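You operate a simulated robot arm through the tools that you are given. There is no shell and no other tool.

You are at the controls of a simulated robot arm. One attempt, no reset.

TASK
Plug the sink, run water to the red line or a little over and wash the purple wide brush.
Fine: use the lever tap and shut it again; wash the brush in the sink and lay it on the drying rack.

Only the result counts: the job must be done as asked and must still hold three seconds after the hand-in. Knocking over, shifting, dropping, spilling or breaking anything else fails it.

THE ROBOT
A 6-joint arm with a two-finger gripper, fixed in place. Base frame: the origin is on the floor under the middle of its stand, x ahead of it, y to its left, z up; the work surface is at about z = 88. Readings come in cm, rad, newtons and seconds.
It reaches about 157.2 cm from its shoulder. Its first joint turns from -2.897 to 2.897 rad. Payload 2.45 kg.
The tool frame sits at the grasp point between the pads (the TCP): z along the fingers, y along the line on which they close. The tips reach 2 cm beyond it. The gripper opens to 14 cm; its body begins 16.8 cm behind the TCP.
Orientation is told as [roll, pitch, yaw] about the base's x, y, z axes, in that order, counted from this pose: with the fingers straight down and closing along the base's y, the tool's x points along the base's -x, its y along +y and its z along -z.

THE INTERFACE
- The arm moves only by the tool arm_command. Its argument "plan" is a list of rows, each an object (a shift or turn left out is 0, a gripper value left out holds the last) with "hand": the gripper command, from -1 (shut) to 1 (fully open), values between in proportion; "xyz": the shift along the base's x, y, z in mm, a list of three; "turn": the turn, a rotation vector about the base's x, y, z in rad, a list of three. In form: [{"hand": hand, "xyz": [x, y, z], "turn": [rx, ry, rz]}, ...]. A call has 1 to 20 rows; each row shifts and turns the commanded pose from where the row before left it. Rows are played at 5 a second. More than 5 cm and 0.15 rad between two rows, or a gripper value outside its range, and nothing of the call is played. A pose out of reach is approached as far as the arm can. The call stops where the force on the tool passes 40 N (or 10 N more than at its start, if that is more) or the arm is blocked; 0.2 s more then pass. Each finger travels about 4.5 cm/s and halts on what it meets, pressing with about 25 N; the grip force reading is that of the motor and also rises with nothing between the fingers. The clock runs only during rows and for 0.2 s after the last one: add rows that do not move to give the fingers time. It gives the time, the measured TCP pose, the force on the tool (base axes), the opening and the grip force at its end, in the units of the frame above (readings bear some noise), with the torque about the TCP (base axes, N m) and any sound that the robot's microphone picked up, and new pictures: "show" is both (left out), scene, wrist or none.
- Cameras (640 x 400 px; columns grow to the right, rows downward): "scene" is fixed at [4.63, -64.91, 160.77]; the picture's right is [-0.59, 0.81, 0.00], its down [0.65, 0.48, -0.59] and it looks along [-0.48, -0.35, -0.81] (base axes); focal length 214 px, centre (320, 200). "wrist" rides on the gripper at [7.8, 1.1, -20.9] in the tool frame; the picture's right is [-0.14, 0.99, 0.00], its down [-0.92, -0.13, -0.37] and it looks along [-0.36, -0.05, 0.93] (tool axes); focal length 280 px, centre (320, 200). There is no depth. A picture from a camera that has moved, and an enlarged one, comes with that camera's place and axes in the base frame and with its lens.
- close_up(camera, box): a new picture of the part [left, top, right, bottom] of that camera's present view, enlarged. The clock stands still meanwhile.
- sign_off(): hands the job in; it is judged then, once.

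Nothing tells you positions but the pictures and the camera data. Unless the task says otherwise, let go and move clear before handing in.

The tools are called after ">>>" as a command line: name --argument value ..., lists and objects as JSON in quotes. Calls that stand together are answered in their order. arm_command: Moves the arm, as the interface text tells. Its arguments: {"type":"object","properties":{"plan":{"type":"array","items":{"type":"object","properties":{"hand":{"type":"number"},"xyz":{"type":"array","items":{"type":"number"}},"turn":{"type":"array","items":{"type":"number"}}}}},"show":{"type":"string","enum":["both","scene","wrist","none"]}},"required":["plan"]} The other tools are called the same way: close_up (camera, box) takes an enlarged picture of a part of a camera's view; sign_off () hands the job in.

At the start:

```text
time_s: 0.0
tool_pos: [65.85, -27.15, 139.6]
ee_rot: [-0.001, 0.001, -0.001]
wrist_force: [-1.3, -0.3, 0.2]
torque: [-0.01, 0.01, 0.01]
grip_width: 14.02
gripper_force: 0.0
```

scene: 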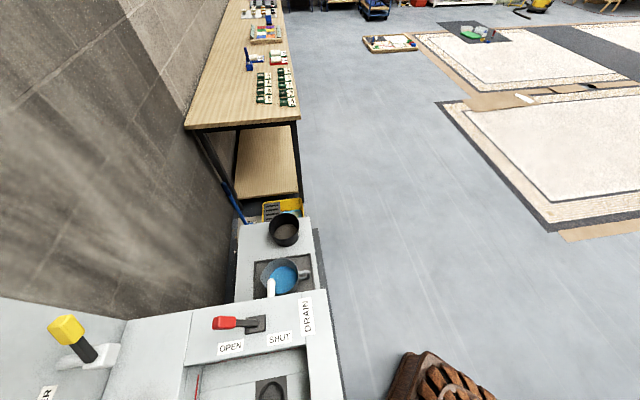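
wrist: 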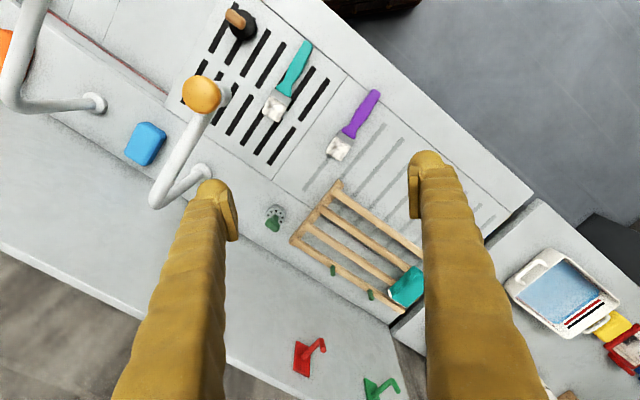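

I see a wall-side counter with levers, a sink region and a drying rack; the purple brush lies on a ribbed drainboard in the wrist view. I'll enlarge both views first to understand the layout.

>>> close_up --camera "scene" --box '[0, 200, 320, 400]'

>>> close_up --camera "wrist" --box '[0, 0, 320, 200]'

>>> close_up --camera "wrist" --box '[240, 80, 560, 280]'

```text
2.00 times, centred on (160, 300) of scene
camera zoom: at [4.63, -64.91, 160.77], right [-0.59, 0.81, 0.0], down [0.65, 0.48, -0.59], along [-0.48, -0.35, -0.81], focal length 429 px, centre (640, 0)
```

zoom: 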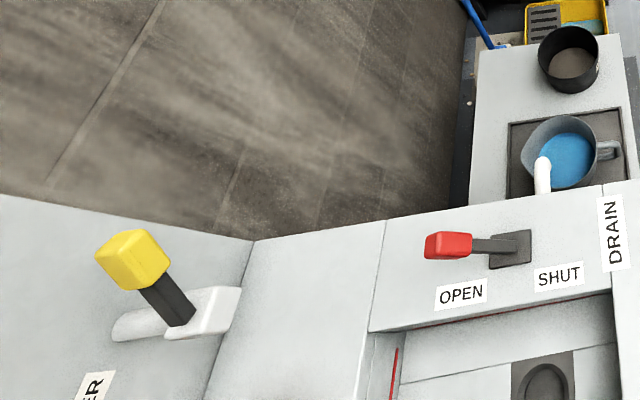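

```text
2.00 times, centred on (160, 100) of wrist
camera zoom: at [58.11, -26.12, 160.39], right [0.14, 0.99, 0.0], down [0.92, -0.13, 0.37], along [0.36, -0.05, -0.93], focal length 561 px, centre (640, 400)
```

zoom: 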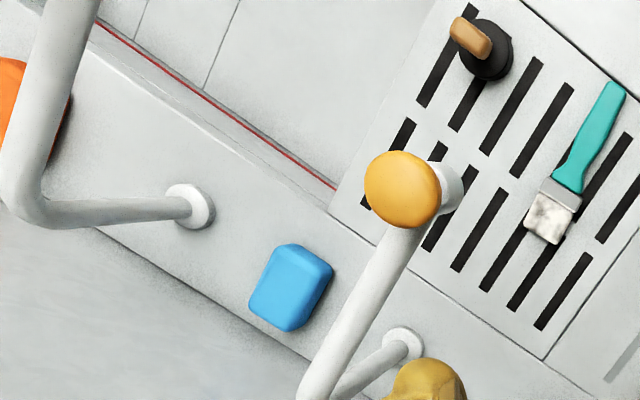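

```text
2.00 times, centred on (400, 180) of wrist
camera zoom: at [58.11, -26.12, 160.39], right [0.14, 0.99, 0.0], down [0.92, -0.13, 0.37], along [0.36, -0.05, -0.93], focal length 561 px, centre (160, 240)
```

zoom: 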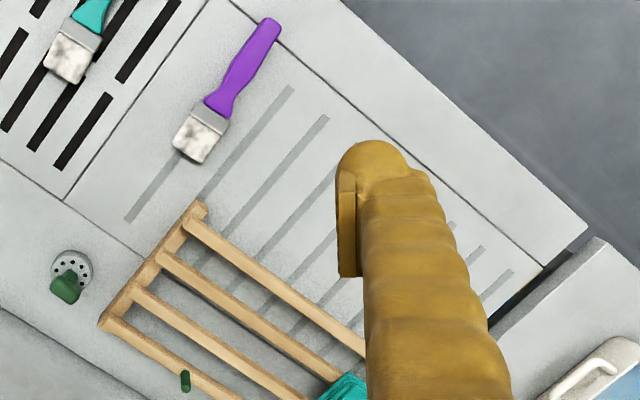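

The counter runs diagonally (about 45° to the base axes) and the sink seems to be to the left of the current view. I'll raise the arm and yaw -45° to line up with the counter, then look.

>>> arm_command --plan '[{"hand": 1, "xyz": [0, 0, 30], "turn": [0, 0, -0.131]}, {"xyz": [0, 0, 30], "turn": [0, 0, -0.131]}, {"xyz": [0, 0, 30], "turn": [0, 0, -0.131]}, {"xyz": [0, 0, 30], "turn": [0, 0, -0.131]}, {"xyz": [0, 0, 20], "turn": [0, 0, -0.131]}, {"xyz": [0, 0, 20], "turn": [0, 0, -0.13]}, {"xyz": [0, 0, 0]}, {"xyz": [0, 0, 0]}]' --show "both"

```text
time_s: 1.8
tool_pos: [65.81, -27.15, 155.46]
ee_rot: [0.001, -0.002, -0.787]
wrist_force: [-0.1, 0.3, 0.2]
torque: [0.02, 0.02, 0.0]
grip_width: 14.01
gripper_force: 0.0
camera wrist: at [61.16, -20.9, 176.35], right [0.8, 0.6, 0.0], down [0.56, -0.74, 0.37], along [0.22, -0.29, -0.93], focal length 280 px, centre (320, 200)
```

scene: 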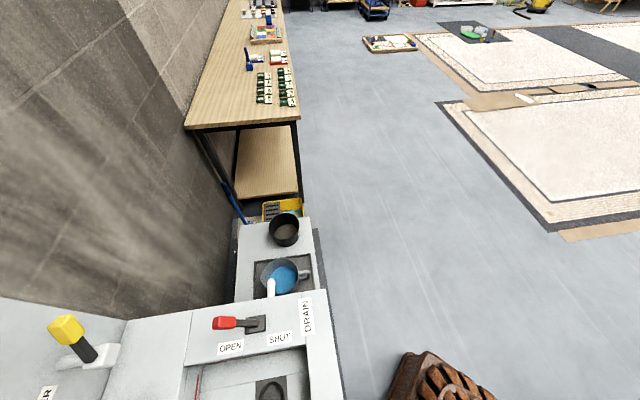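
wrist: 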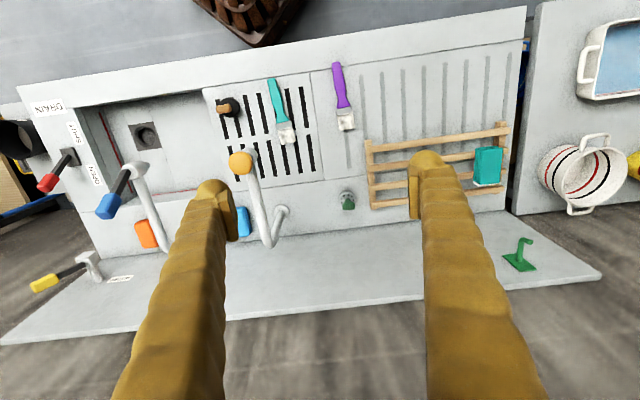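

The view is now aligned: sink basin at left, with a red DRAIN lever, taps in the back row, a perforated tray, and the rack at the right. I'll shift left along the counter for a view from above the sink.

>>> arm_command --plan '[{"xyz": [-32, -32, 0]}, {"xyz": [-32, -32, 0]}, {"xyz": [-32, -32, 0]}, {"xyz": [-32, -32, 0]}, {"xyz": [-32, -32, 0]}, {"xyz": [-32, -32, 0]}, {"xyz": [-32, -32, 0]}, {"xyz": [-32, -32, 0]}, {"xyz": [0, 0, 0]}, {"xyz": [0, 0, 0]}]' --show "both"

```text
time_s: 4.0
tool_pos: [40.15, -52.8, 155.57]
ee_rot: [0.0, 0.001, -0.786]
wrist_force: [0.4, 0.7, 0.3]
torque: [0.01, -0.01, 0.03]
grip_width: 14.01
gripper_force: 0.0
camera wrist: at [35.51, -46.55, 176.35], right [0.8, 0.6, 0.0], down [0.56, -0.74, 0.37], along [0.22, -0.29, -0.93], focal length 280 px, centre (320, 200)
```

scene: 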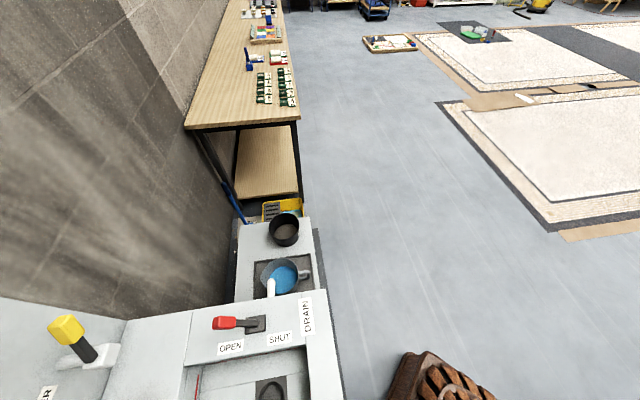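
wrist: 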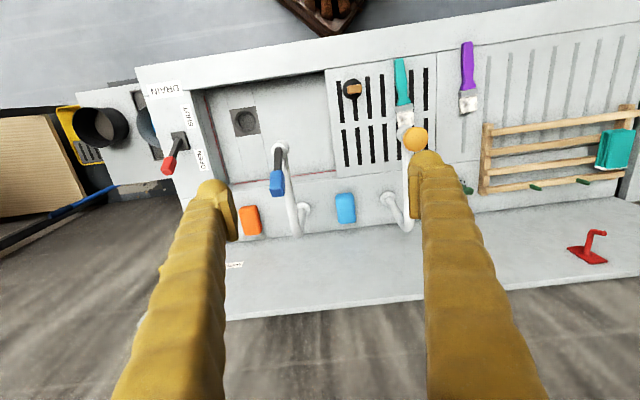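

>>> close_up --camera "wrist" --box '[130, 50, 350, 190]'

>>> close_up --camera "wrist" --box '[220, 60, 480, 250]'

>>> close_up --camera "wrist" --box '[420, 30, 640, 210]'

```text
2.86 times, centred on (240, 120) of wrist
camera zoom: at [35.51, -46.55, 176.35], right [0.8, 0.6, 0.0], down [0.56, -0.74, 0.37], along [0.22, -0.29, -0.93], focal length 801 px, centre (549, 429)
```

zoom: 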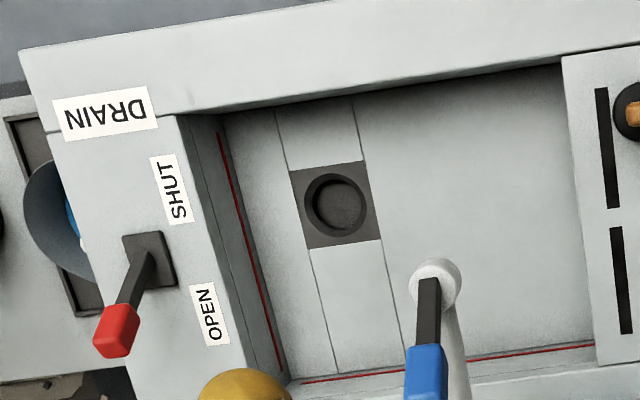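

```text
2.11 times, centred on (350, 155) of wrist
camera zoom: at [35.51, -46.55, 176.35], right [0.8, 0.6, 0.0], down [0.56, -0.74, 0.37], along [0.22, -0.29, -0.93], focal length 590 px, centre (257, 295)
```

zoom: 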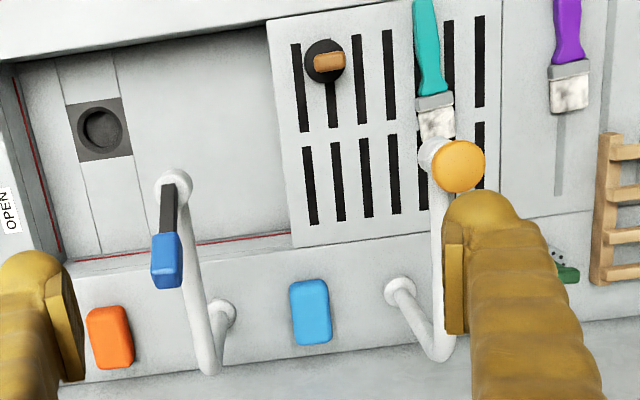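

```text
2.22 times, centred on (530, 120) of wrist
camera zoom: at [35.51, -46.55, 176.35], right [0.8, 0.6, 0.0], down [0.56, -0.74, 0.37], along [0.22, -0.29, -0.93], focal length 623 px, centre (-147, 378)
```

zoom: 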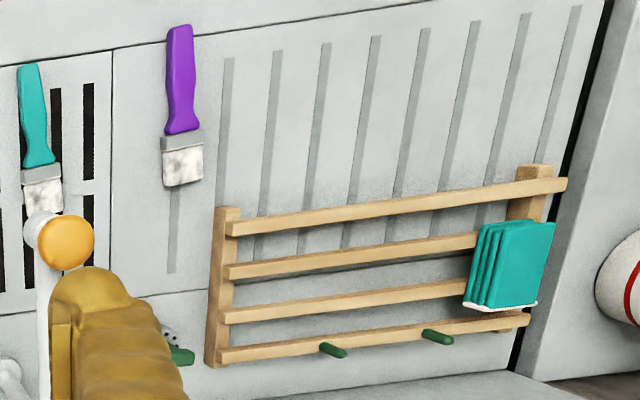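

There's a black plug with a wooden handle on the tray, a drain hole in the basin, a red DRAIN lever set to one side, and a gooseneck tap with a blue lever. I'll back off and tilt the camera for a more sideways view to judge heights and read labels.

>>> arm_command --plan '[{"xyz": [-41, 4, 0], "turn": [-0.07, -0.07, 0]}, {"xyz": [-41, 4, 0], "turn": [-0.07, -0.07, 0]}, {"xyz": [-41, 4, 0], "turn": [-0.07, -0.07, 0]}, {"xyz": [-41, 4, 0], "turn": [-0.07, -0.07, 0]}, {"xyz": [-41, 4, 0], "turn": [-0.07, -0.07, 0]}, {"xyz": [-41, 4, 0], "turn": [-0.07, -0.07, 0]}, {"xyz": [-41, 4, 0], "turn": [-0.07, -0.07, 0]}, {"xyz": [-41, 4, 0]}, {"xyz": [0, 0, 0]}]' --show "both"

```text
time_s: 5.5
tool_pos: [15.59, -59.15, 147.14]
ee_rot: [0.125, -0.502, -0.836]
wrist_force: [1.3, 0.4, -0.2]
torque: [0.02, 0.05, -0.01]
grip_width: 14.0
gripper_force: 0.1
stopped in row 7: the arm was blocked; the commanded pose is now the measured one
camera wrist: at [3.23, -47.62, 161.51], right [0.77, 0.61, 0.18], down [0.3, -0.59, 0.75], along [0.56, -0.52, -0.64], focal length 280 px, centre (320, 200)
```

scene: 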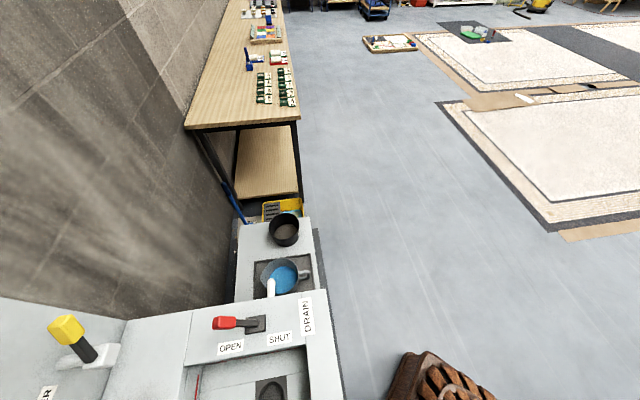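
wrist: 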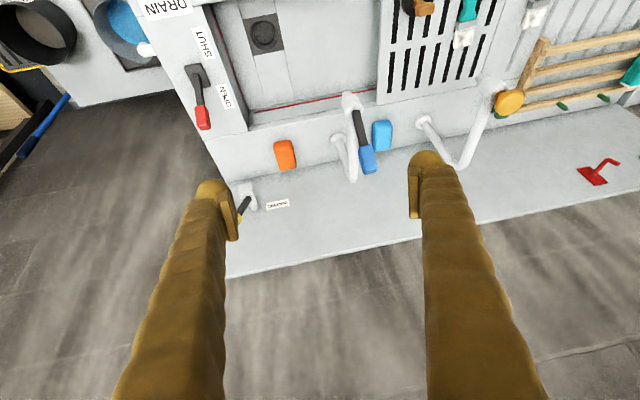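

>>> close_up --camera "wrist" --box '[130, 0, 330, 125]'

>>> close_up --camera "wrist" --box '[220, 90, 420, 215]'

>>> close_up --camera "wrist" --box '[380, 0, 580, 125]'

```text
3.20 times, centred on (230, 62) of wrist
camera zoom: at [3.23, -47.62, 161.51], right [0.77, 0.61, 0.18], down [0.3, -0.59, 0.75], along [0.56, -0.52, -0.64], focal length 897 px, centre (608, 640)
```

zoom: 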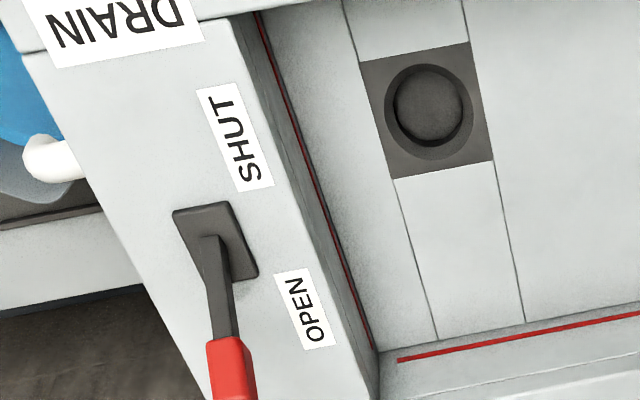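

```text
3.20 times, centred on (320, 152) of wrist
camera zoom: at [3.23, -47.62, 161.51], right [0.77, 0.61, 0.18], down [0.3, -0.59, 0.75], along [0.56, -0.52, -0.64], focal length 897 px, centre (320, 352)
```

zoom: 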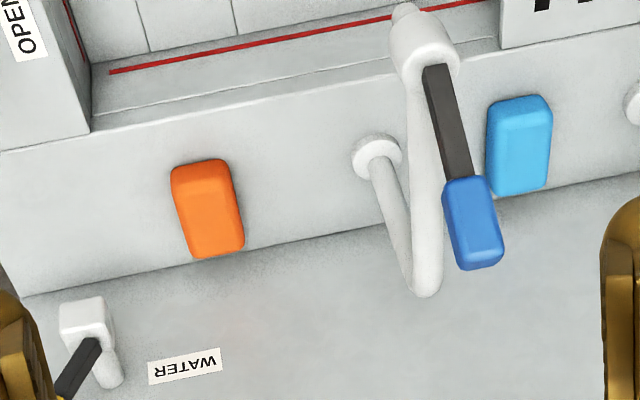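

```text
3.20 times, centred on (480, 62) of wrist
camera zoom: at [3.23, -47.62, 161.51], right [0.77, 0.61, 0.18], down [0.3, -0.59, 0.75], along [0.56, -0.52, -0.64], focal length 897 px, centre (-192, 640)
```

zoom: 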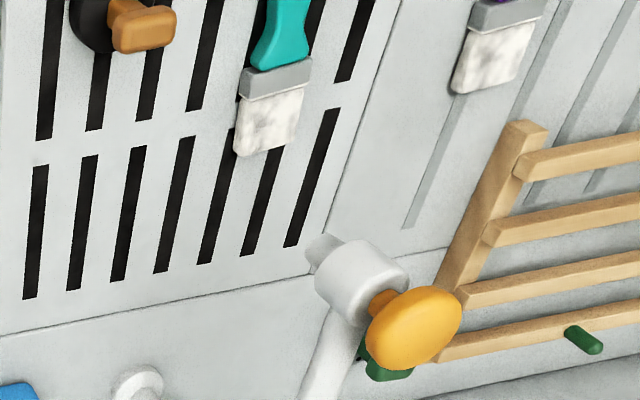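

The lever tap is the gooseneck with the blue lever, and a separate "WATER" yellow lever is at the back left. I'll untilt, move to a good look at the yellow lever and the sink from above, and measure positions.

>>> arm_command --plan '[{"xyz": [0, 0, 10], "turn": [0.0695, 0.109, 0.005]}, {"xyz": [0, -10, 10], "turn": [0.0695, 0.109, 0.005]}, {"xyz": [0, -30, 10], "turn": [0.0695, 0.109, 0.005]}, {"xyz": [0, -40, 10], "turn": [0.0695, 0.109, 0.005]}, {"xyz": [0, -40, 10]}, {"xyz": [0, -40, 0]}, {"xyz": [0, -40, 0]}, {"xyz": [0, -30, 0]}, {"xyz": [0, 0, 0]}]' --show "wrist"

```text
time_s: 7.5
tool_pos: [15.34, -81.18, 150.63]
ee_rot: [-0.002, -0.006, -0.782]
wrist_force: [-0.4, -0.9, 0.9]
torque: [-0.04, -0.01, 0.01]
grip_width: 14.01
gripper_force: 0.0
out of reach, approached as far as the arm can: row 8
camera wrist: at [10.76, -74.85, 171.48], right [0.8, 0.61, 0.0], down [0.56, -0.74, 0.37], along [0.22, -0.3, -0.93], focal length 280 px, centre (320, 200)
```

wrist: 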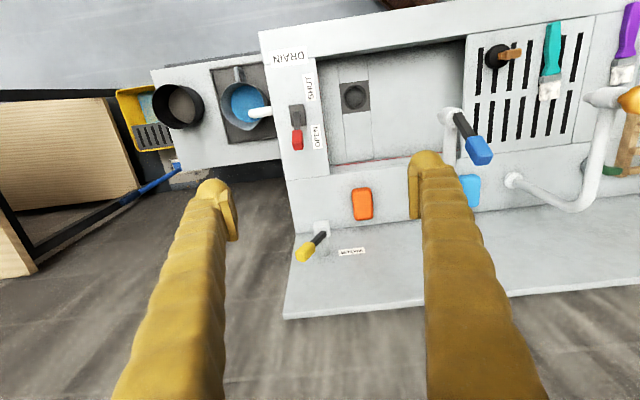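

>>> close_up --camera "wrist" --box '[270, 40, 430, 140]'

>>> close_up --camera "wrist" --box '[280, 170, 440, 270]'

>>> close_up --camera "wrist" --box '[420, 20, 640, 190]'

>>> close_up --camera "scene" --box '[170, 300, 330, 400]'

```text
4.00 times, centred on (350, 90) of wrist
camera zoom: at [10.76, -74.85, 171.48], right [0.8, 0.61, 0.0], down [0.56, -0.74, 0.37], along [0.22, -0.3, -0.93], focal length 1122 px, centre (200, 640)
```

zoom: 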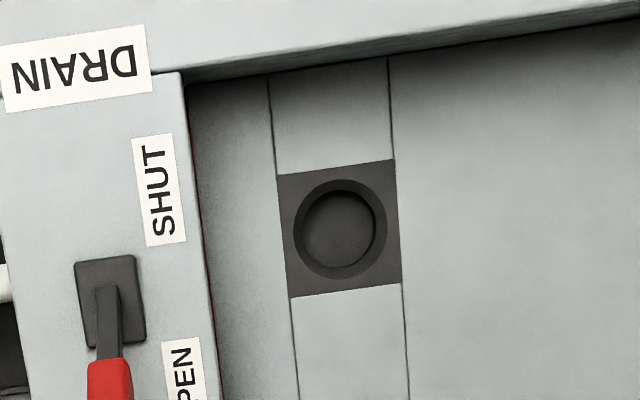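

```text
4.00 times, centred on (360, 220) of wrist
camera zoom: at [10.76, -74.85, 171.48], right [0.8, 0.61, 0.0], down [0.56, -0.74, 0.37], along [0.22, -0.3, -0.93], focal length 1122 px, centre (160, 120)
```

zoom: 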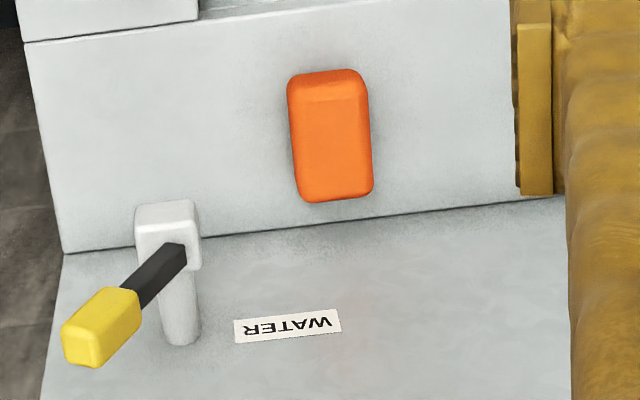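

```text
2.35 times, centred on (530, 105) of wrist
camera zoom: at [10.76, -74.85, 171.48], right [0.8, 0.61, 0.0], down [0.56, -0.74, 0.37], along [0.22, -0.3, -0.93], focal length 660 px, centre (-174, 424)
```

zoom: 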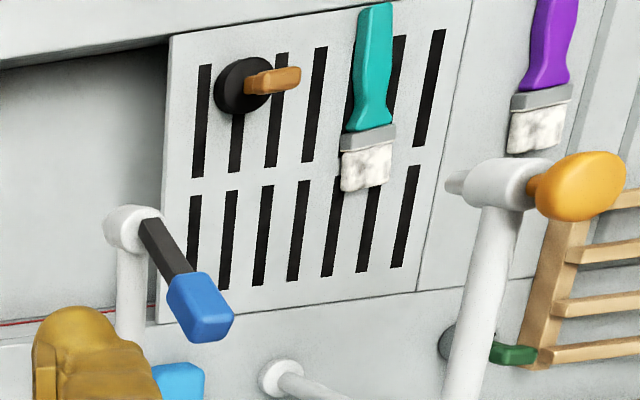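

```text
4.00 times, centred on (250, 350) of scene
camera zoom: at [4.63, -64.91, 160.77], right [-0.59, 0.81, 0.0], down [0.65, 0.48, -0.59], along [-0.48, -0.35, -0.81], focal length 858 px, centre (600, -400)
```

zoom: 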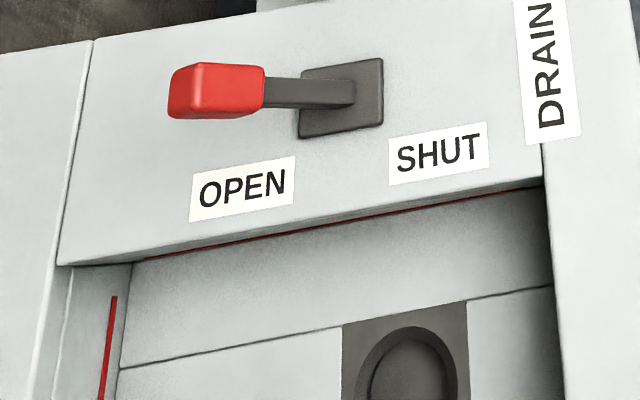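

The plug (black disc with wooden bar handle, about 6 cm wide) matches the drain hole in the basin. I'll go above the plug for a closer look before grasping it.

>>> arm_command --plan '[{"xyz": [25, 37, 0]}, {"xyz": [25, 37, 0]}, {"xyz": [25, 37, 0]}, {"xyz": [25, 37, 0]}, {"xyz": [25, 37, 0]}, {"xyz": [25, 37, 0]}, {"xyz": [25, 37, 0]}, {"xyz": [25, 37, 0]}, {"xyz": [25, 37, 0]}, {"xyz": [25, 37, 0]}, {"xyz": [23, 38, 0]}, {"xyz": [0, 0, -40]}, {"xyz": [0, 0, -40]}, {"xyz": [0, 0, -40]}, {"xyz": [0, 0, -40]}, {"xyz": [0, 0, -40]}, {"xyz": [0, 0, -40]}, {"xyz": [0, 0, -40]}, {"xyz": [0, 0, 0]}, {"xyz": [0, 0, 0]}]' --show "wrist"

```text
time_s: 11.7
tool_pos: [42.88, -40.51, 122.8]
ee_rot: [0.0, 0.001, -0.783]
wrist_force: [0.3, -0.6, 0.2]
torque: [0.02, -0.02, -0.01]
grip_width: 14.0
gripper_force: 0.1
camera wrist: at [38.12, -34.12, 143.55], right [0.8, 0.61, 0.0], down [0.56, -0.74, 0.37], along [0.22, -0.29, -0.93], focal length 280 px, centre (320, 200)
```

wrist: 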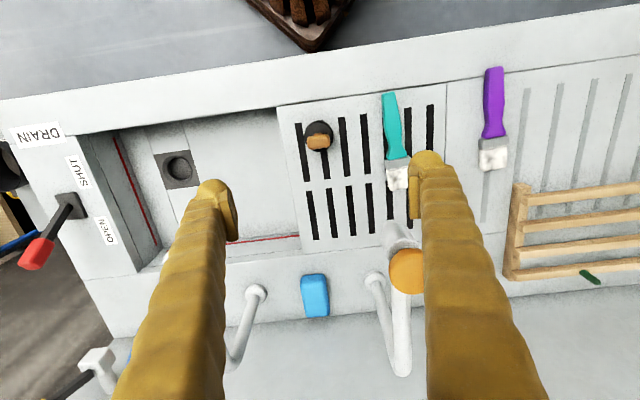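

>>> close_up --camera "wrist" --box '[280, 90, 376, 150]'

>>> close_up --camera "wrist" --box '[360, 60, 540, 190]'

>>> close_up --camera "wrist" --box '[60, 100, 300, 250]'

```text
6.67 times, centred on (328, 120) of wrist
camera zoom: at [38.12, -34.12, 143.55], right [0.8, 0.61, 0.0], down [0.56, -0.74, 0.37], along [0.22, -0.29, -0.93], focal length 1869 px, centre (267, 733)
```

zoom: 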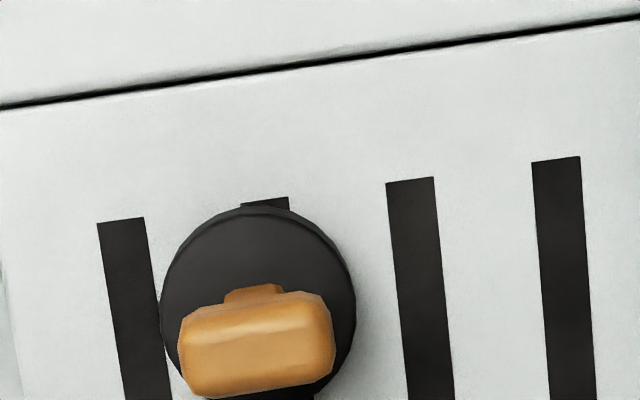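

```text
3.08 times, centred on (450, 125) of wrist
camera zoom: at [38.12, -34.12, 143.55], right [0.8, 0.61, 0.0], down [0.56, -0.74, 0.37], along [0.22, -0.29, -0.93], focal length 863 px, centre (-80, 431)
```

zoom: 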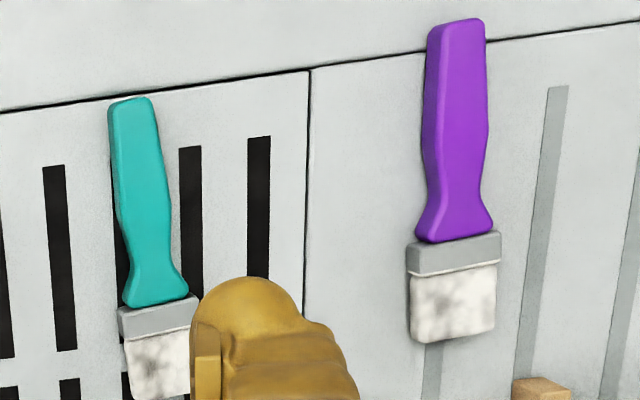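

```text
2.67 times, centred on (180, 175) of wrist
camera zoom: at [38.12, -34.12, 143.55], right [0.8, 0.61, 0.0], down [0.56, -0.74, 0.37], along [0.22, -0.29, -0.93], focal length 748 px, centre (693, 267)
```

zoom: 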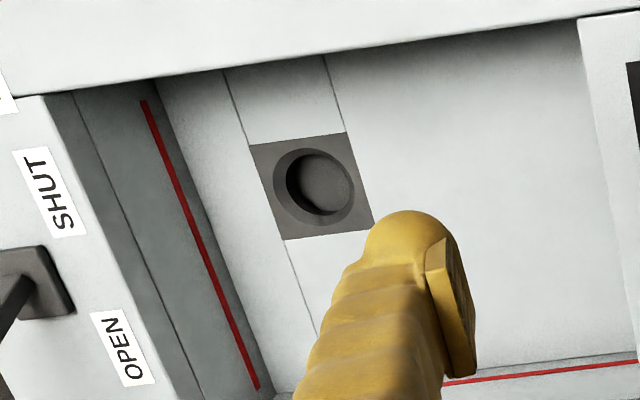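

The plug's wooden bar is about 4 cm long along the counter direction, at roughly x=42.8, y=-40.6, z=96. I'll narrow the gripper and descend partway to check alignment.

>>> arm_command --plan '[{"hand": 0.1, "xyz": [0, 0, -30]}, {"xyz": [0, 0, -30]}, {"xyz": [0, 0, -40]}, {"xyz": [0, 0, -30]}, {"xyz": [0, 0, 0]}, {"xyz": [0, 0, 0]}]' --show "wrist"

```text
time_s: 13.1
tool_pos: [42.81, -40.35, 109.77]
ee_rot: [0.001, 0.001, -0.781]
wrist_force: [0.1, -0.4, 0.2]
torque: [0.01, -0.02, 0.03]
grip_width: 7.7
gripper_force: 0.1
camera wrist: at [38.03, -34.07, 130.63], right [0.8, 0.61, 0.0], down [0.56, -0.74, 0.37], along [0.22, -0.29, -0.93], focal length 280 px, centre (320, 200)
```

wrist: 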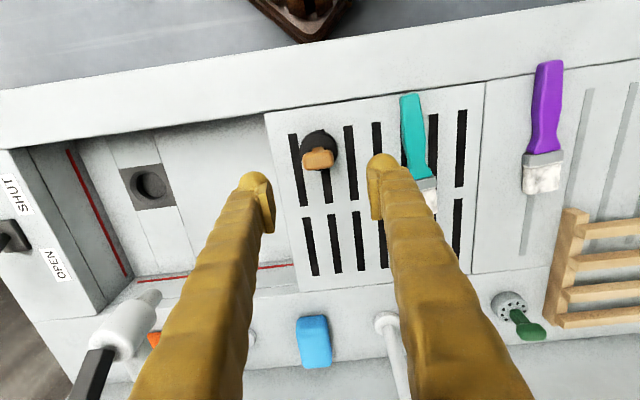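

Alignment looks good: the bar sits between the fingers. I'll descend to the bar and close on it.

>>> arm_command --plan '[{"xyz": [2, -2, -40]}, {"xyz": [0, 0, -40]}, {"xyz": [0, 0, -35]}, {"xyz": [0, 0, -20]}, {"xyz": [0, 0, 0]}, {"xyz": [0, 0, 0]}]' --show "wrist"

```text
time_s: 14.5
tool_pos: [42.83, -40.78, 96.27]
ee_rot: [0.001, 0.001, -0.782]
wrist_force: [-0.8, 0.0, 0.7]
torque: [0.03, -0.01, 0.0]
grip_width: 7.7
gripper_force: 0.0
camera wrist: at [38.26, -34.43, 117.08], right [0.8, 0.61, 0.0], down [0.56, -0.74, 0.37], along [0.22, -0.29, -0.93], focal length 280 px, centre (320, 200)
```

wrist: 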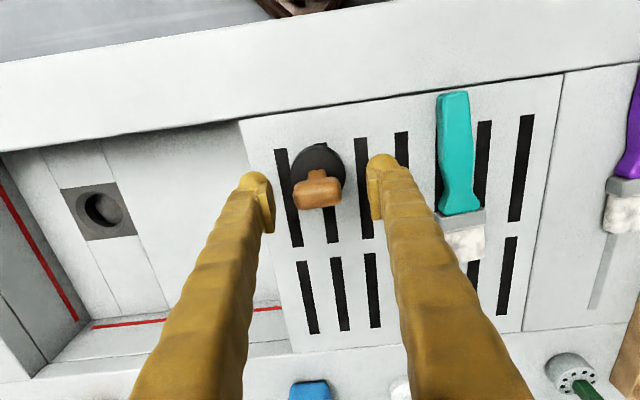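

>>> close_up --camera "wrist" --box '[240, 130, 400, 230]'

```text
4.00 times, centred on (320, 180) of wrist
camera zoom: at [38.26, -34.43, 117.08], right [0.8, 0.61, 0.0], down [0.56, -0.74, 0.37], along [0.22, -0.29, -0.93], focal length 1122 px, centre (320, 280)
```

zoom: 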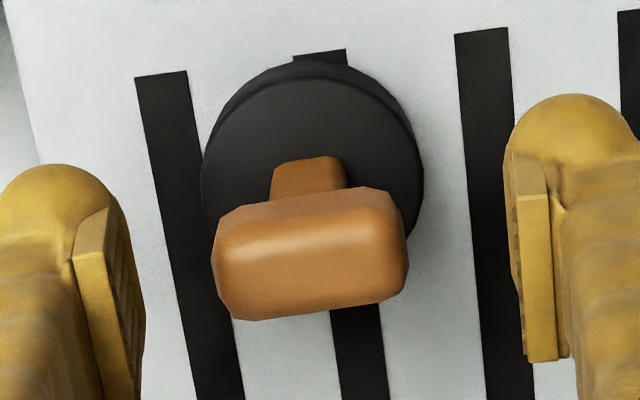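

The bar is centred between the pads at the right height. Closing and then lifting a little.

>>> arm_command --plan '[{"hand": -1}, {"hand": -1}, {"hand": -1}, {"hand": -1}, {"hand": -1}, {"xyz": [0, 0, 10]}, {"xyz": [0, 0, 20]}, {"xyz": [0, 0, 30]}, {"xyz": [0, 0, 0]}]' --show "wrist"

```text
time_s: 16.5
tool_pos: [42.97, -40.59, 102.27]
ee_rot: [-0.001, 0.0, -0.782]
wrist_force: [0.6, -0.2, -1.2]
torque: [0.01, 0.02, -0.02]
grip_width: 3.86
gripper_force: 24.9
camera wrist: at [38.28, -34.41, 123.1], right [0.8, 0.61, 0.0], down [0.56, -0.74, 0.37], along [0.22, -0.29, -0.93], focal length 280 px, centre (320, 200)
```

wrist: 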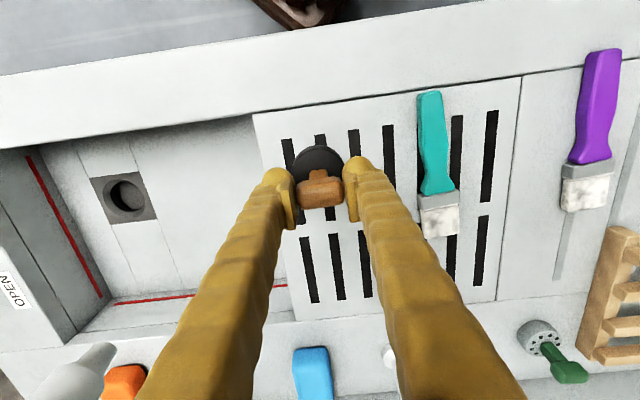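

Grip holds (3.9 cm, 25 N). I'll carry the plug left along the front half of the basin, staying clear of the tap head, then look down at the drain.

>>> arm_command --plan '[{"xyz": [-7, 7, 40]}, {"xyz": [-7, 7, 0]}, {"xyz": [-32, -32, 0]}, {"xyz": [-32, -32, 0]}, {"xyz": [-32, -32, 0]}, {"xyz": [-32, -32, 0]}, {"xyz": [-32, -32, 0]}, {"xyz": [-32, -32, 0]}, {"xyz": [-32, -32, 0]}, {"xyz": [-32, -32, 0]}, {"xyz": [0, 0, 0]}, {"xyz": [0, 0, 0]}]' --show "wrist"

```text
time_s: 19.1
tool_pos: [16.06, -64.78, 106.33]
ee_rot: [0.0, 0.001, -0.782]
wrist_force: [0.6, -1.9, -0.9]
torque: [-0.02, 0.0, 0.02]
grip_width: 3.86
gripper_force: 24.7
camera wrist: at [11.35, -58.51, 127.11], right [0.8, 0.61, 0.0], down [0.56, -0.74, 0.37], along [0.22, -0.29, -0.93], focal length 280 px, centre (320, 200)
```

wrist: 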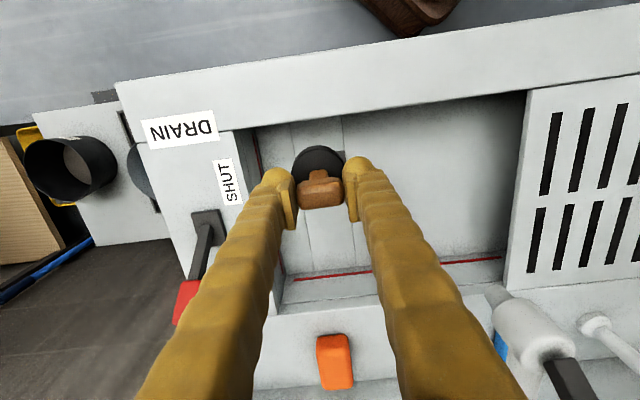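

>>> close_up --camera "wrist" --box '[240, 100, 400, 200]'

>>> close_up --camera "scene" --box '[190, 300, 350, 400]'

```text
4.00 times, centred on (320, 150) of wrist
camera zoom: at [11.35, -58.51, 127.11], right [0.8, 0.61, 0.0], down [0.56, -0.74, 0.37], along [0.22, -0.29, -0.93], focal length 1122 px, centre (320, 400)
```

zoom: 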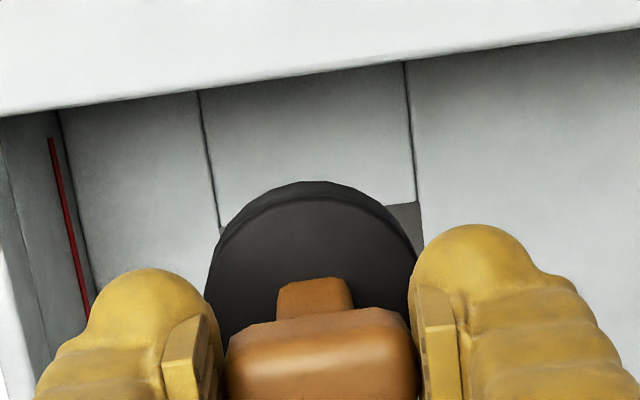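

```text
4.00 times, centred on (270, 350) of scene
camera zoom: at [4.63, -64.91, 160.77], right [-0.59, 0.81, 0.0], down [0.65, 0.48, -0.59], along [-0.48, -0.35, -0.81], focal length 858 px, centre (520, -400)
```

zoom: 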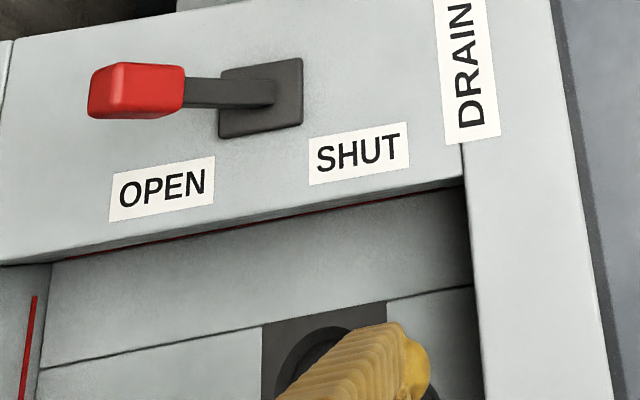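

From several views I place the drain centre at about a=-34.5, b=64.5 (x≈21.2, y≈-70.0) with the basin floor near z=76.5. I'll move over it and lower partway.

>>> arm_command --plan '[{"xyz": [26, -26, 0]}, {"xyz": [26, -26, 0]}, {"xyz": [0, 0, -40]}, {"xyz": [0, 0, -40]}, {"xyz": [0, 0, -40]}, {"xyz": [0, 0, -30]}, {"xyz": [0, 0, 0]}, {"xyz": [0, 0, 0]}]' --show "both"

>>> close_up --camera "wrist" --box '[240, 110, 400, 210]'

>>> close_up --camera "scene" --box '[190, 300, 350, 400]'

```text
time_s: 20.9
tool_pos: [21.01, -70.09, 91.19]
ee_rot: [0.0, -0.001, -0.782]
wrist_force: [-0.8, 0.8, -0.2]
torque: [-0.01, 0.0, -0.01]
grip_width: 3.85
gripper_force: 24.7
camera wrist: at [16.48, -63.77, 112.0], right [0.8, 0.61, 0.0], down [0.56, -0.74, 0.37], along [0.22, -0.29, -0.93], focal length 280 px, centre (320, 200)
```

scene: 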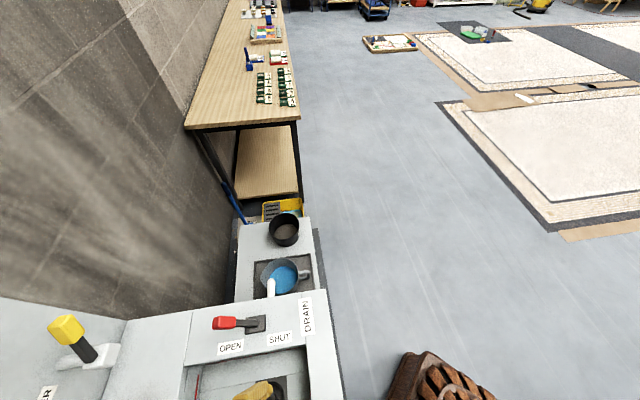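
wrist: 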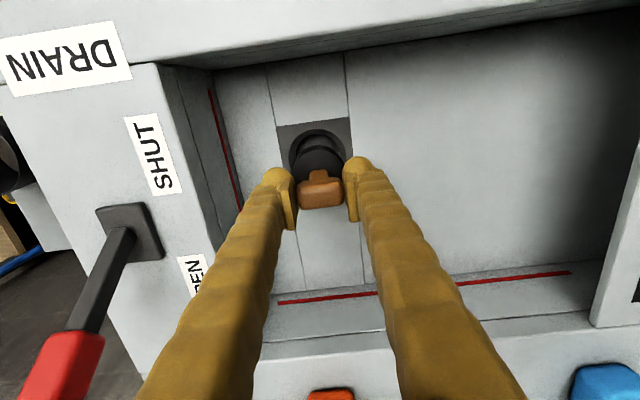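

```text
4.00 times, centred on (320, 160) of wrist
camera zoom: at [16.48, -63.77, 112.0], right [0.8, 0.61, 0.0], down [0.56, -0.74, 0.37], along [0.22, -0.29, -0.93], focal length 1122 px, centre (320, 360)
```

zoom: 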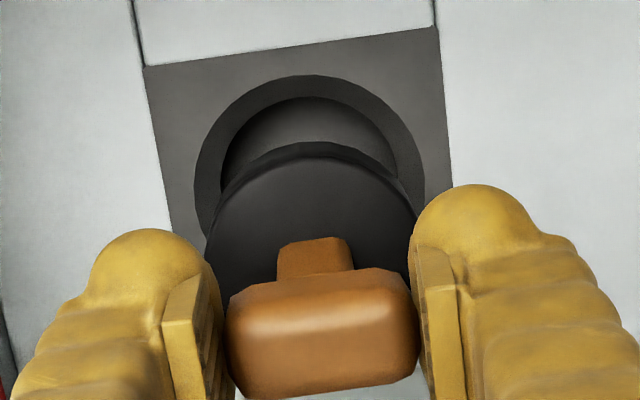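

```text
4.00 times, centred on (270, 350) of scene
camera zoom: at [4.63, -64.91, 160.77], right [-0.59, 0.81, 0.0], down [0.65, 0.48, -0.59], along [-0.48, -0.35, -0.81], focal length 858 px, centre (520, -400)
```

zoom: 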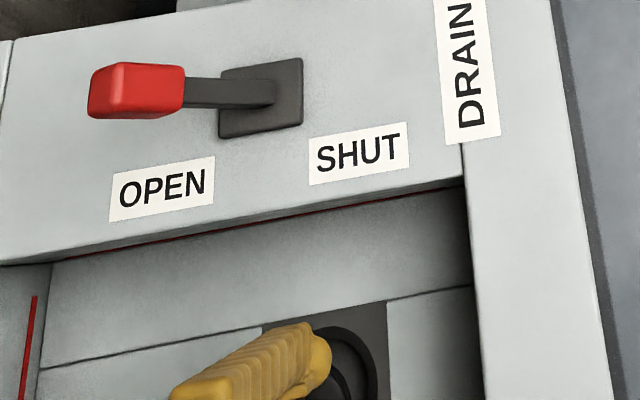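

The drain ring is slightly left and deeper than the plug (about 2–3 mm). I'll correct that and lower gently toward the seat.

>>> arm_command --plan '[{"xyz": [0, -3.5, 0]}, {"xyz": [0, 0, -25]}, {"xyz": [0, 0, -25]}, {"xyz": [0, 0, -15]}, {"xyz": [0, 0, 0]}, {"xyz": [0, 0, 0]}]' --show "wrist"

>>> close_up --camera "wrist" --box '[240, 110, 400, 210]'

```text
time_s: 22.3
tool_pos: [21.07, -70.4, 84.75]
ee_rot: [0.001, 0.001, -0.782]
wrist_force: [0.2, -0.4, -1.4]
torque: [-0.01, 0.05, -0.02]
grip_width: 3.87
gripper_force: 25.0
camera wrist: at [16.46, -64.1, 105.55], right [0.8, 0.61, 0.0], down [0.56, -0.74, 0.37], along [0.22, -0.29, -0.93], focal length 280 px, centre (320, 200)
```

wrist: 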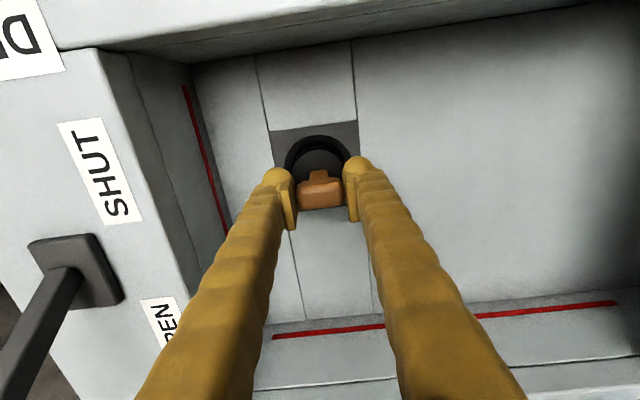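

```text
4.00 times, centred on (320, 160) of wrist
camera zoom: at [16.46, -64.1, 105.55], right [0.8, 0.61, 0.0], down [0.56, -0.74, 0.37], along [0.22, -0.29, -0.93], focal length 1122 px, centre (320, 360)
```

zoom: 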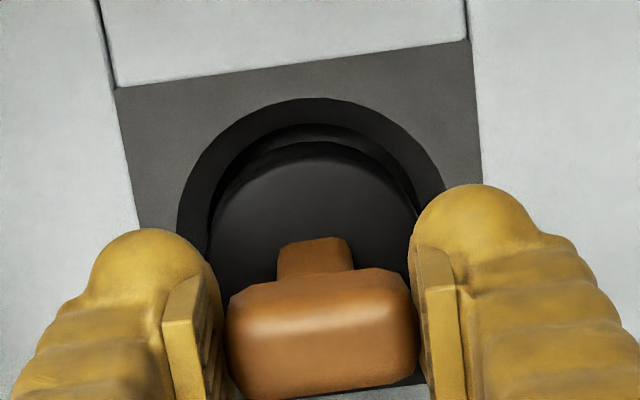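

Plug and drain are concentric now. Lowering in small steps until it seats.

>>> arm_command --plan '[{"xyz": [0, 0, -5]}, {"xyz": [0, 0, -5]}, {"xyz": [0, 0, -4]}, {"xyz": [0, 0, 0]}]' --show "wrist"

>>> close_up --camera "wrist" --box '[240, 110, 400, 210]'

```text
time_s: 23.3
tool_pos: [21.13, -70.36, 83.33]
ee_rot: [0.002, 0.0, -0.782]
wrist_force: [0.2, -1.3, 0.2]
torque: [-0.04, 0.01, 0.01]
grip_width: 3.87
gripper_force: 25.4
camera wrist: at [16.48, -64.13, 104.19], right [0.8, 0.61, 0.0], down [0.56, -0.74, 0.37], along [0.22, -0.29, -0.93], focal length 280 px, centre (320, 200)
```

wrist: 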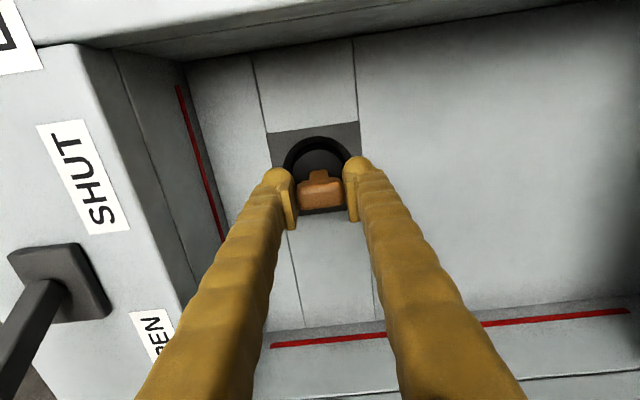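

```text
4.00 times, centred on (320, 160) of wrist
camera zoom: at [16.48, -64.13, 104.19], right [0.8, 0.61, 0.0], down [0.56, -0.74, 0.37], along [0.22, -0.29, -0.93], focal length 1122 px, centre (320, 360)
```

zoom: 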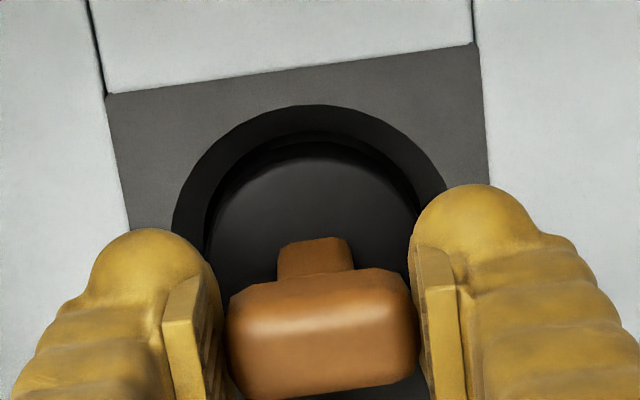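

>>> arm_command --plan '[{"xyz": [0, 0, -4]}, {"xyz": [0, 0, -4]}, {"xyz": [0, 0, -4]}, {"xyz": [0, 0, 0]}]' --show "wrist"

>>> close_up --camera "wrist" --box '[240, 110, 400, 210]'

```text
time_s: 24.3
tool_pos: [21.11, -70.37, 82.16]
ee_rot: [0.001, 0.0, -0.782]
wrist_force: [0.4, -0.4, -1.1]
torque: [0.01, 0.02, -0.01]
grip_width: 3.87
gripper_force: 24.8
camera wrist: at [16.48, -64.13, 102.98], right [0.8, 0.61, 0.0], down [0.56, -0.74, 0.37], along [0.22, -0.29, -0.93], focal length 280 px, centre (320, 200)
```

wrist: 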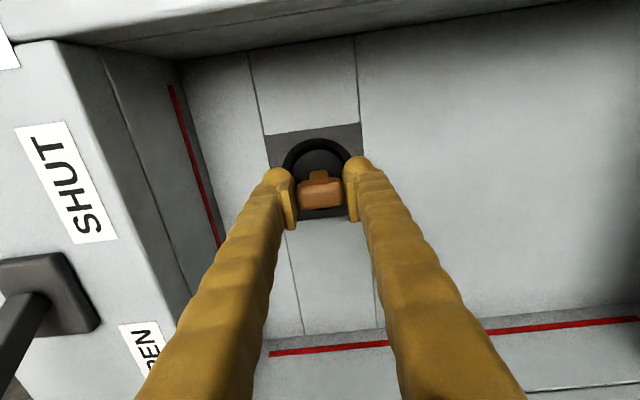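

```text
4.00 times, centred on (320, 160) of wrist
camera zoom: at [16.48, -64.13, 102.98], right [0.8, 0.61, 0.0], down [0.56, -0.74, 0.37], along [0.22, -0.29, -0.93], focal length 1122 px, centre (320, 360)
```

zoom: 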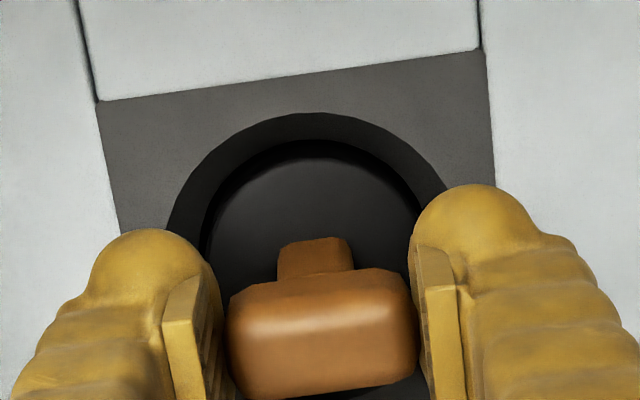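

>>> arm_command --plan '[{"xyz": [0, 0, -3]}, {"xyz": [0, 0, -3]}, {"xyz": [0, 0, -3]}, {"xyz": [0, 0, -3]}, {"xyz": [0, 0, 0]}]' --show "wrist"

>>> close_up --camera "wrist" --box '[240, 110, 400, 210]'

```text
time_s: 25.5
tool_pos: [21.1, -70.43, 80.98]
ee_rot: [-0.002, -0.002, -0.783]
wrist_force: [-5.4, -13.7, 34.6]
torque: [-0.43, 0.1, 0.01]
grip_width: 3.9
gripper_force: 25.2
camera wrist: at [16.5, -64.14, 101.79], right [0.8, 0.61, 0.0], down [0.56, -0.74, 0.37], along [0.22, -0.29, -0.93], focal length 280 px, centre (320, 200)
```

wrist: 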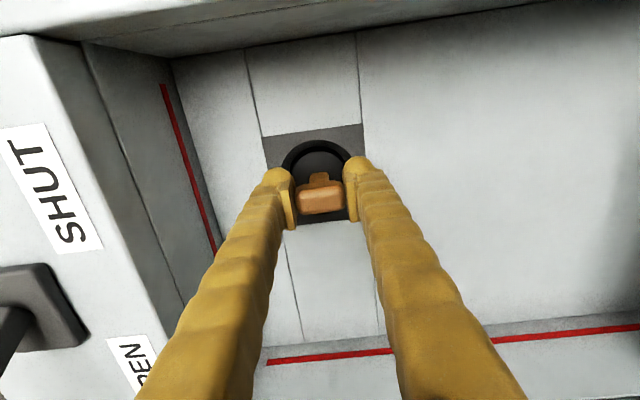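

```text
4.00 times, centred on (320, 160) of wrist
camera zoom: at [16.5, -64.14, 101.79], right [0.8, 0.61, 0.0], down [0.56, -0.74, 0.37], along [0.22, -0.29, -0.93], focal length 1122 px, centre (320, 360)
```

zoom: 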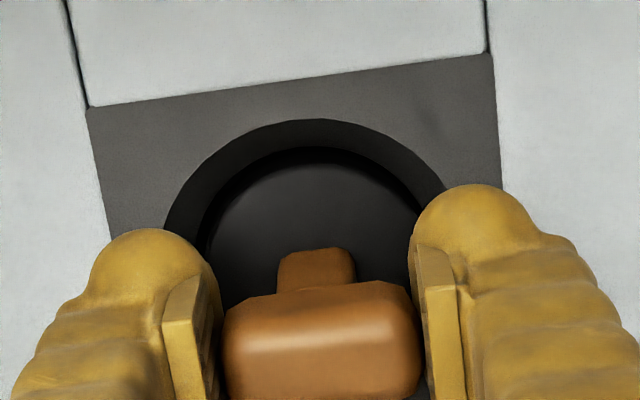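

Contact: the force pushes the plug toward -y, so the seat centre is a couple of millimetres that way. I'll ease up, nudge, and press again.

>>> arm_command --plan '[{"xyz": [0, 0, 4]}, {"xyz": [-0.7, -2.1, 0]}, {"xyz": [0, 0, -2]}, {"xyz": [0, 0, -2]}, {"xyz": [0, 0, 0]}]' --show "wrist"

>>> close_up --camera "wrist" --box '[240, 110, 400, 210]'

```text
time_s: 26.7
tool_pos: [20.97, -70.74, 80.99]
ee_rot: [-0.001, 0.0, -0.783]
wrist_force: [-2.7, 2.3, 12.8]
torque: [0.41, 0.11, 0.06]
grip_width: 3.9
gripper_force: 25.2
camera wrist: at [16.41, -64.35, 101.81], right [0.8, 0.61, 0.0], down [0.56, -0.74, 0.37], along [0.22, -0.29, -0.93], focal length 280 px, centre (320, 200)
```

wrist: 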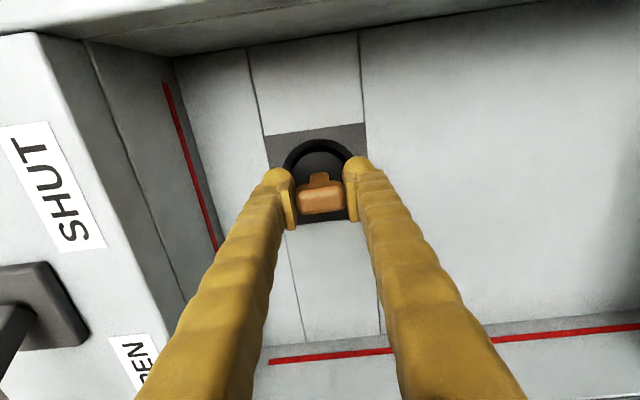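

```text
4.00 times, centred on (320, 160) of wrist
camera zoom: at [16.41, -64.35, 101.81], right [0.8, 0.61, 0.0], down [0.56, -0.74, 0.37], along [0.22, -0.29, -0.93], focal length 1122 px, centre (320, 360)
```

zoom: 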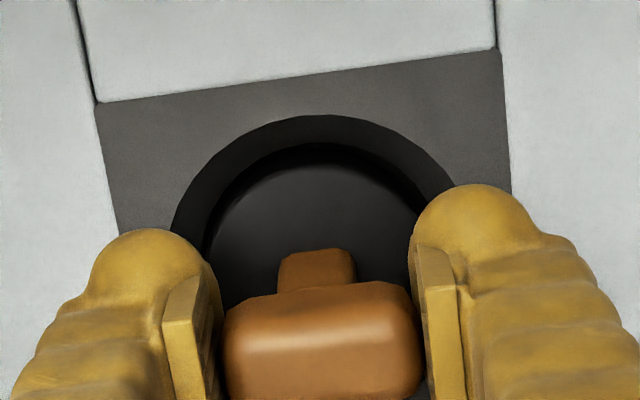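

Much smaller lateral force now. I'll release, and raise to inspect how it sits.

>>> arm_command --plan '[{"hand": -0.1}, {"hand": -0.1}, {"hand": -0.1}, {"hand": -0.1}, {"xyz": [0, 0, 20]}, {"xyz": [0, 0, 30]}, {"xyz": [0, 0, 40]}, {"xyz": [0, 0, 40]}, {"xyz": [0, 0, 0]}]' --show "wrist"

>>> close_up --camera "wrist" --box '[240, 110, 400, 210]'

>>> close_up --camera "scene" --box '[190, 300, 350, 400]'

```text
time_s: 28.7
tool_pos: [21.12, -70.53, 93.94]
ee_rot: [-0.001, 0.0, -0.781]
wrist_force: [-0.8, 0.0, 0.9]
torque: [-0.02, 0.01, -0.02]
grip_width: 6.31
gripper_force: 0.0
camera wrist: at [16.47, -64.22, 114.81], right [0.8, 0.61, 0.0], down [0.56, -0.74, 0.37], along [0.22, -0.29, -0.93], focal length 280 px, centre (320, 200)
```

wrist: 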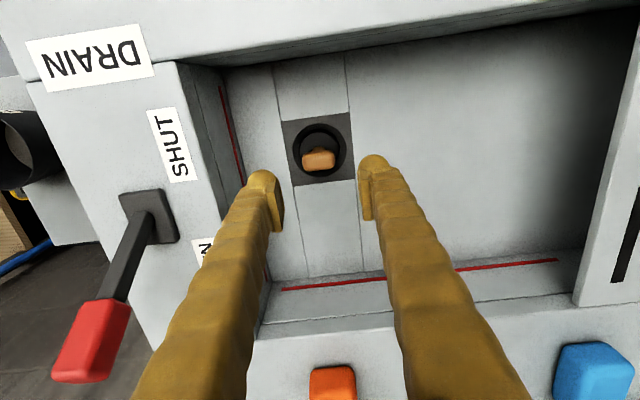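

```text
4.00 times, centred on (320, 160) of wrist
camera zoom: at [16.47, -64.22, 114.81], right [0.8, 0.61, 0.0], down [0.56, -0.74, 0.37], along [0.22, -0.29, -0.93], focal length 1122 px, centre (320, 360)
```

zoom: 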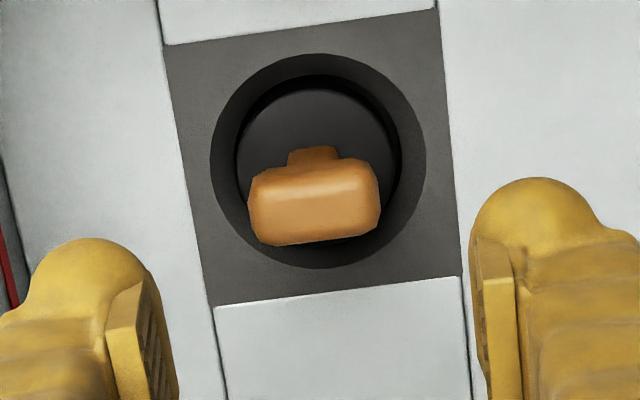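

```text
4.00 times, centred on (270, 350) of scene
camera zoom: at [4.63, -64.91, 160.77], right [-0.59, 0.81, 0.0], down [0.65, 0.48, -0.59], along [-0.48, -0.35, -0.81], focal length 858 px, centre (520, -400)
```

zoom: 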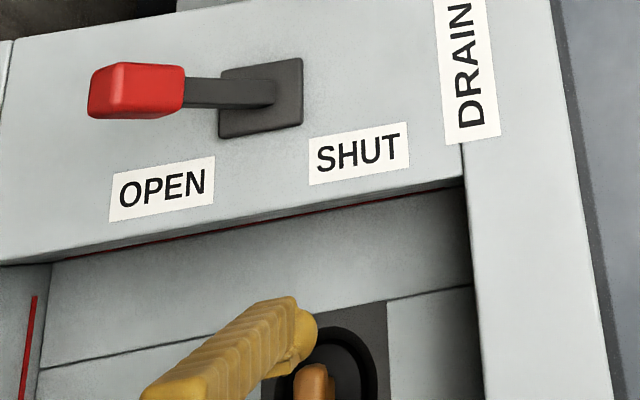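

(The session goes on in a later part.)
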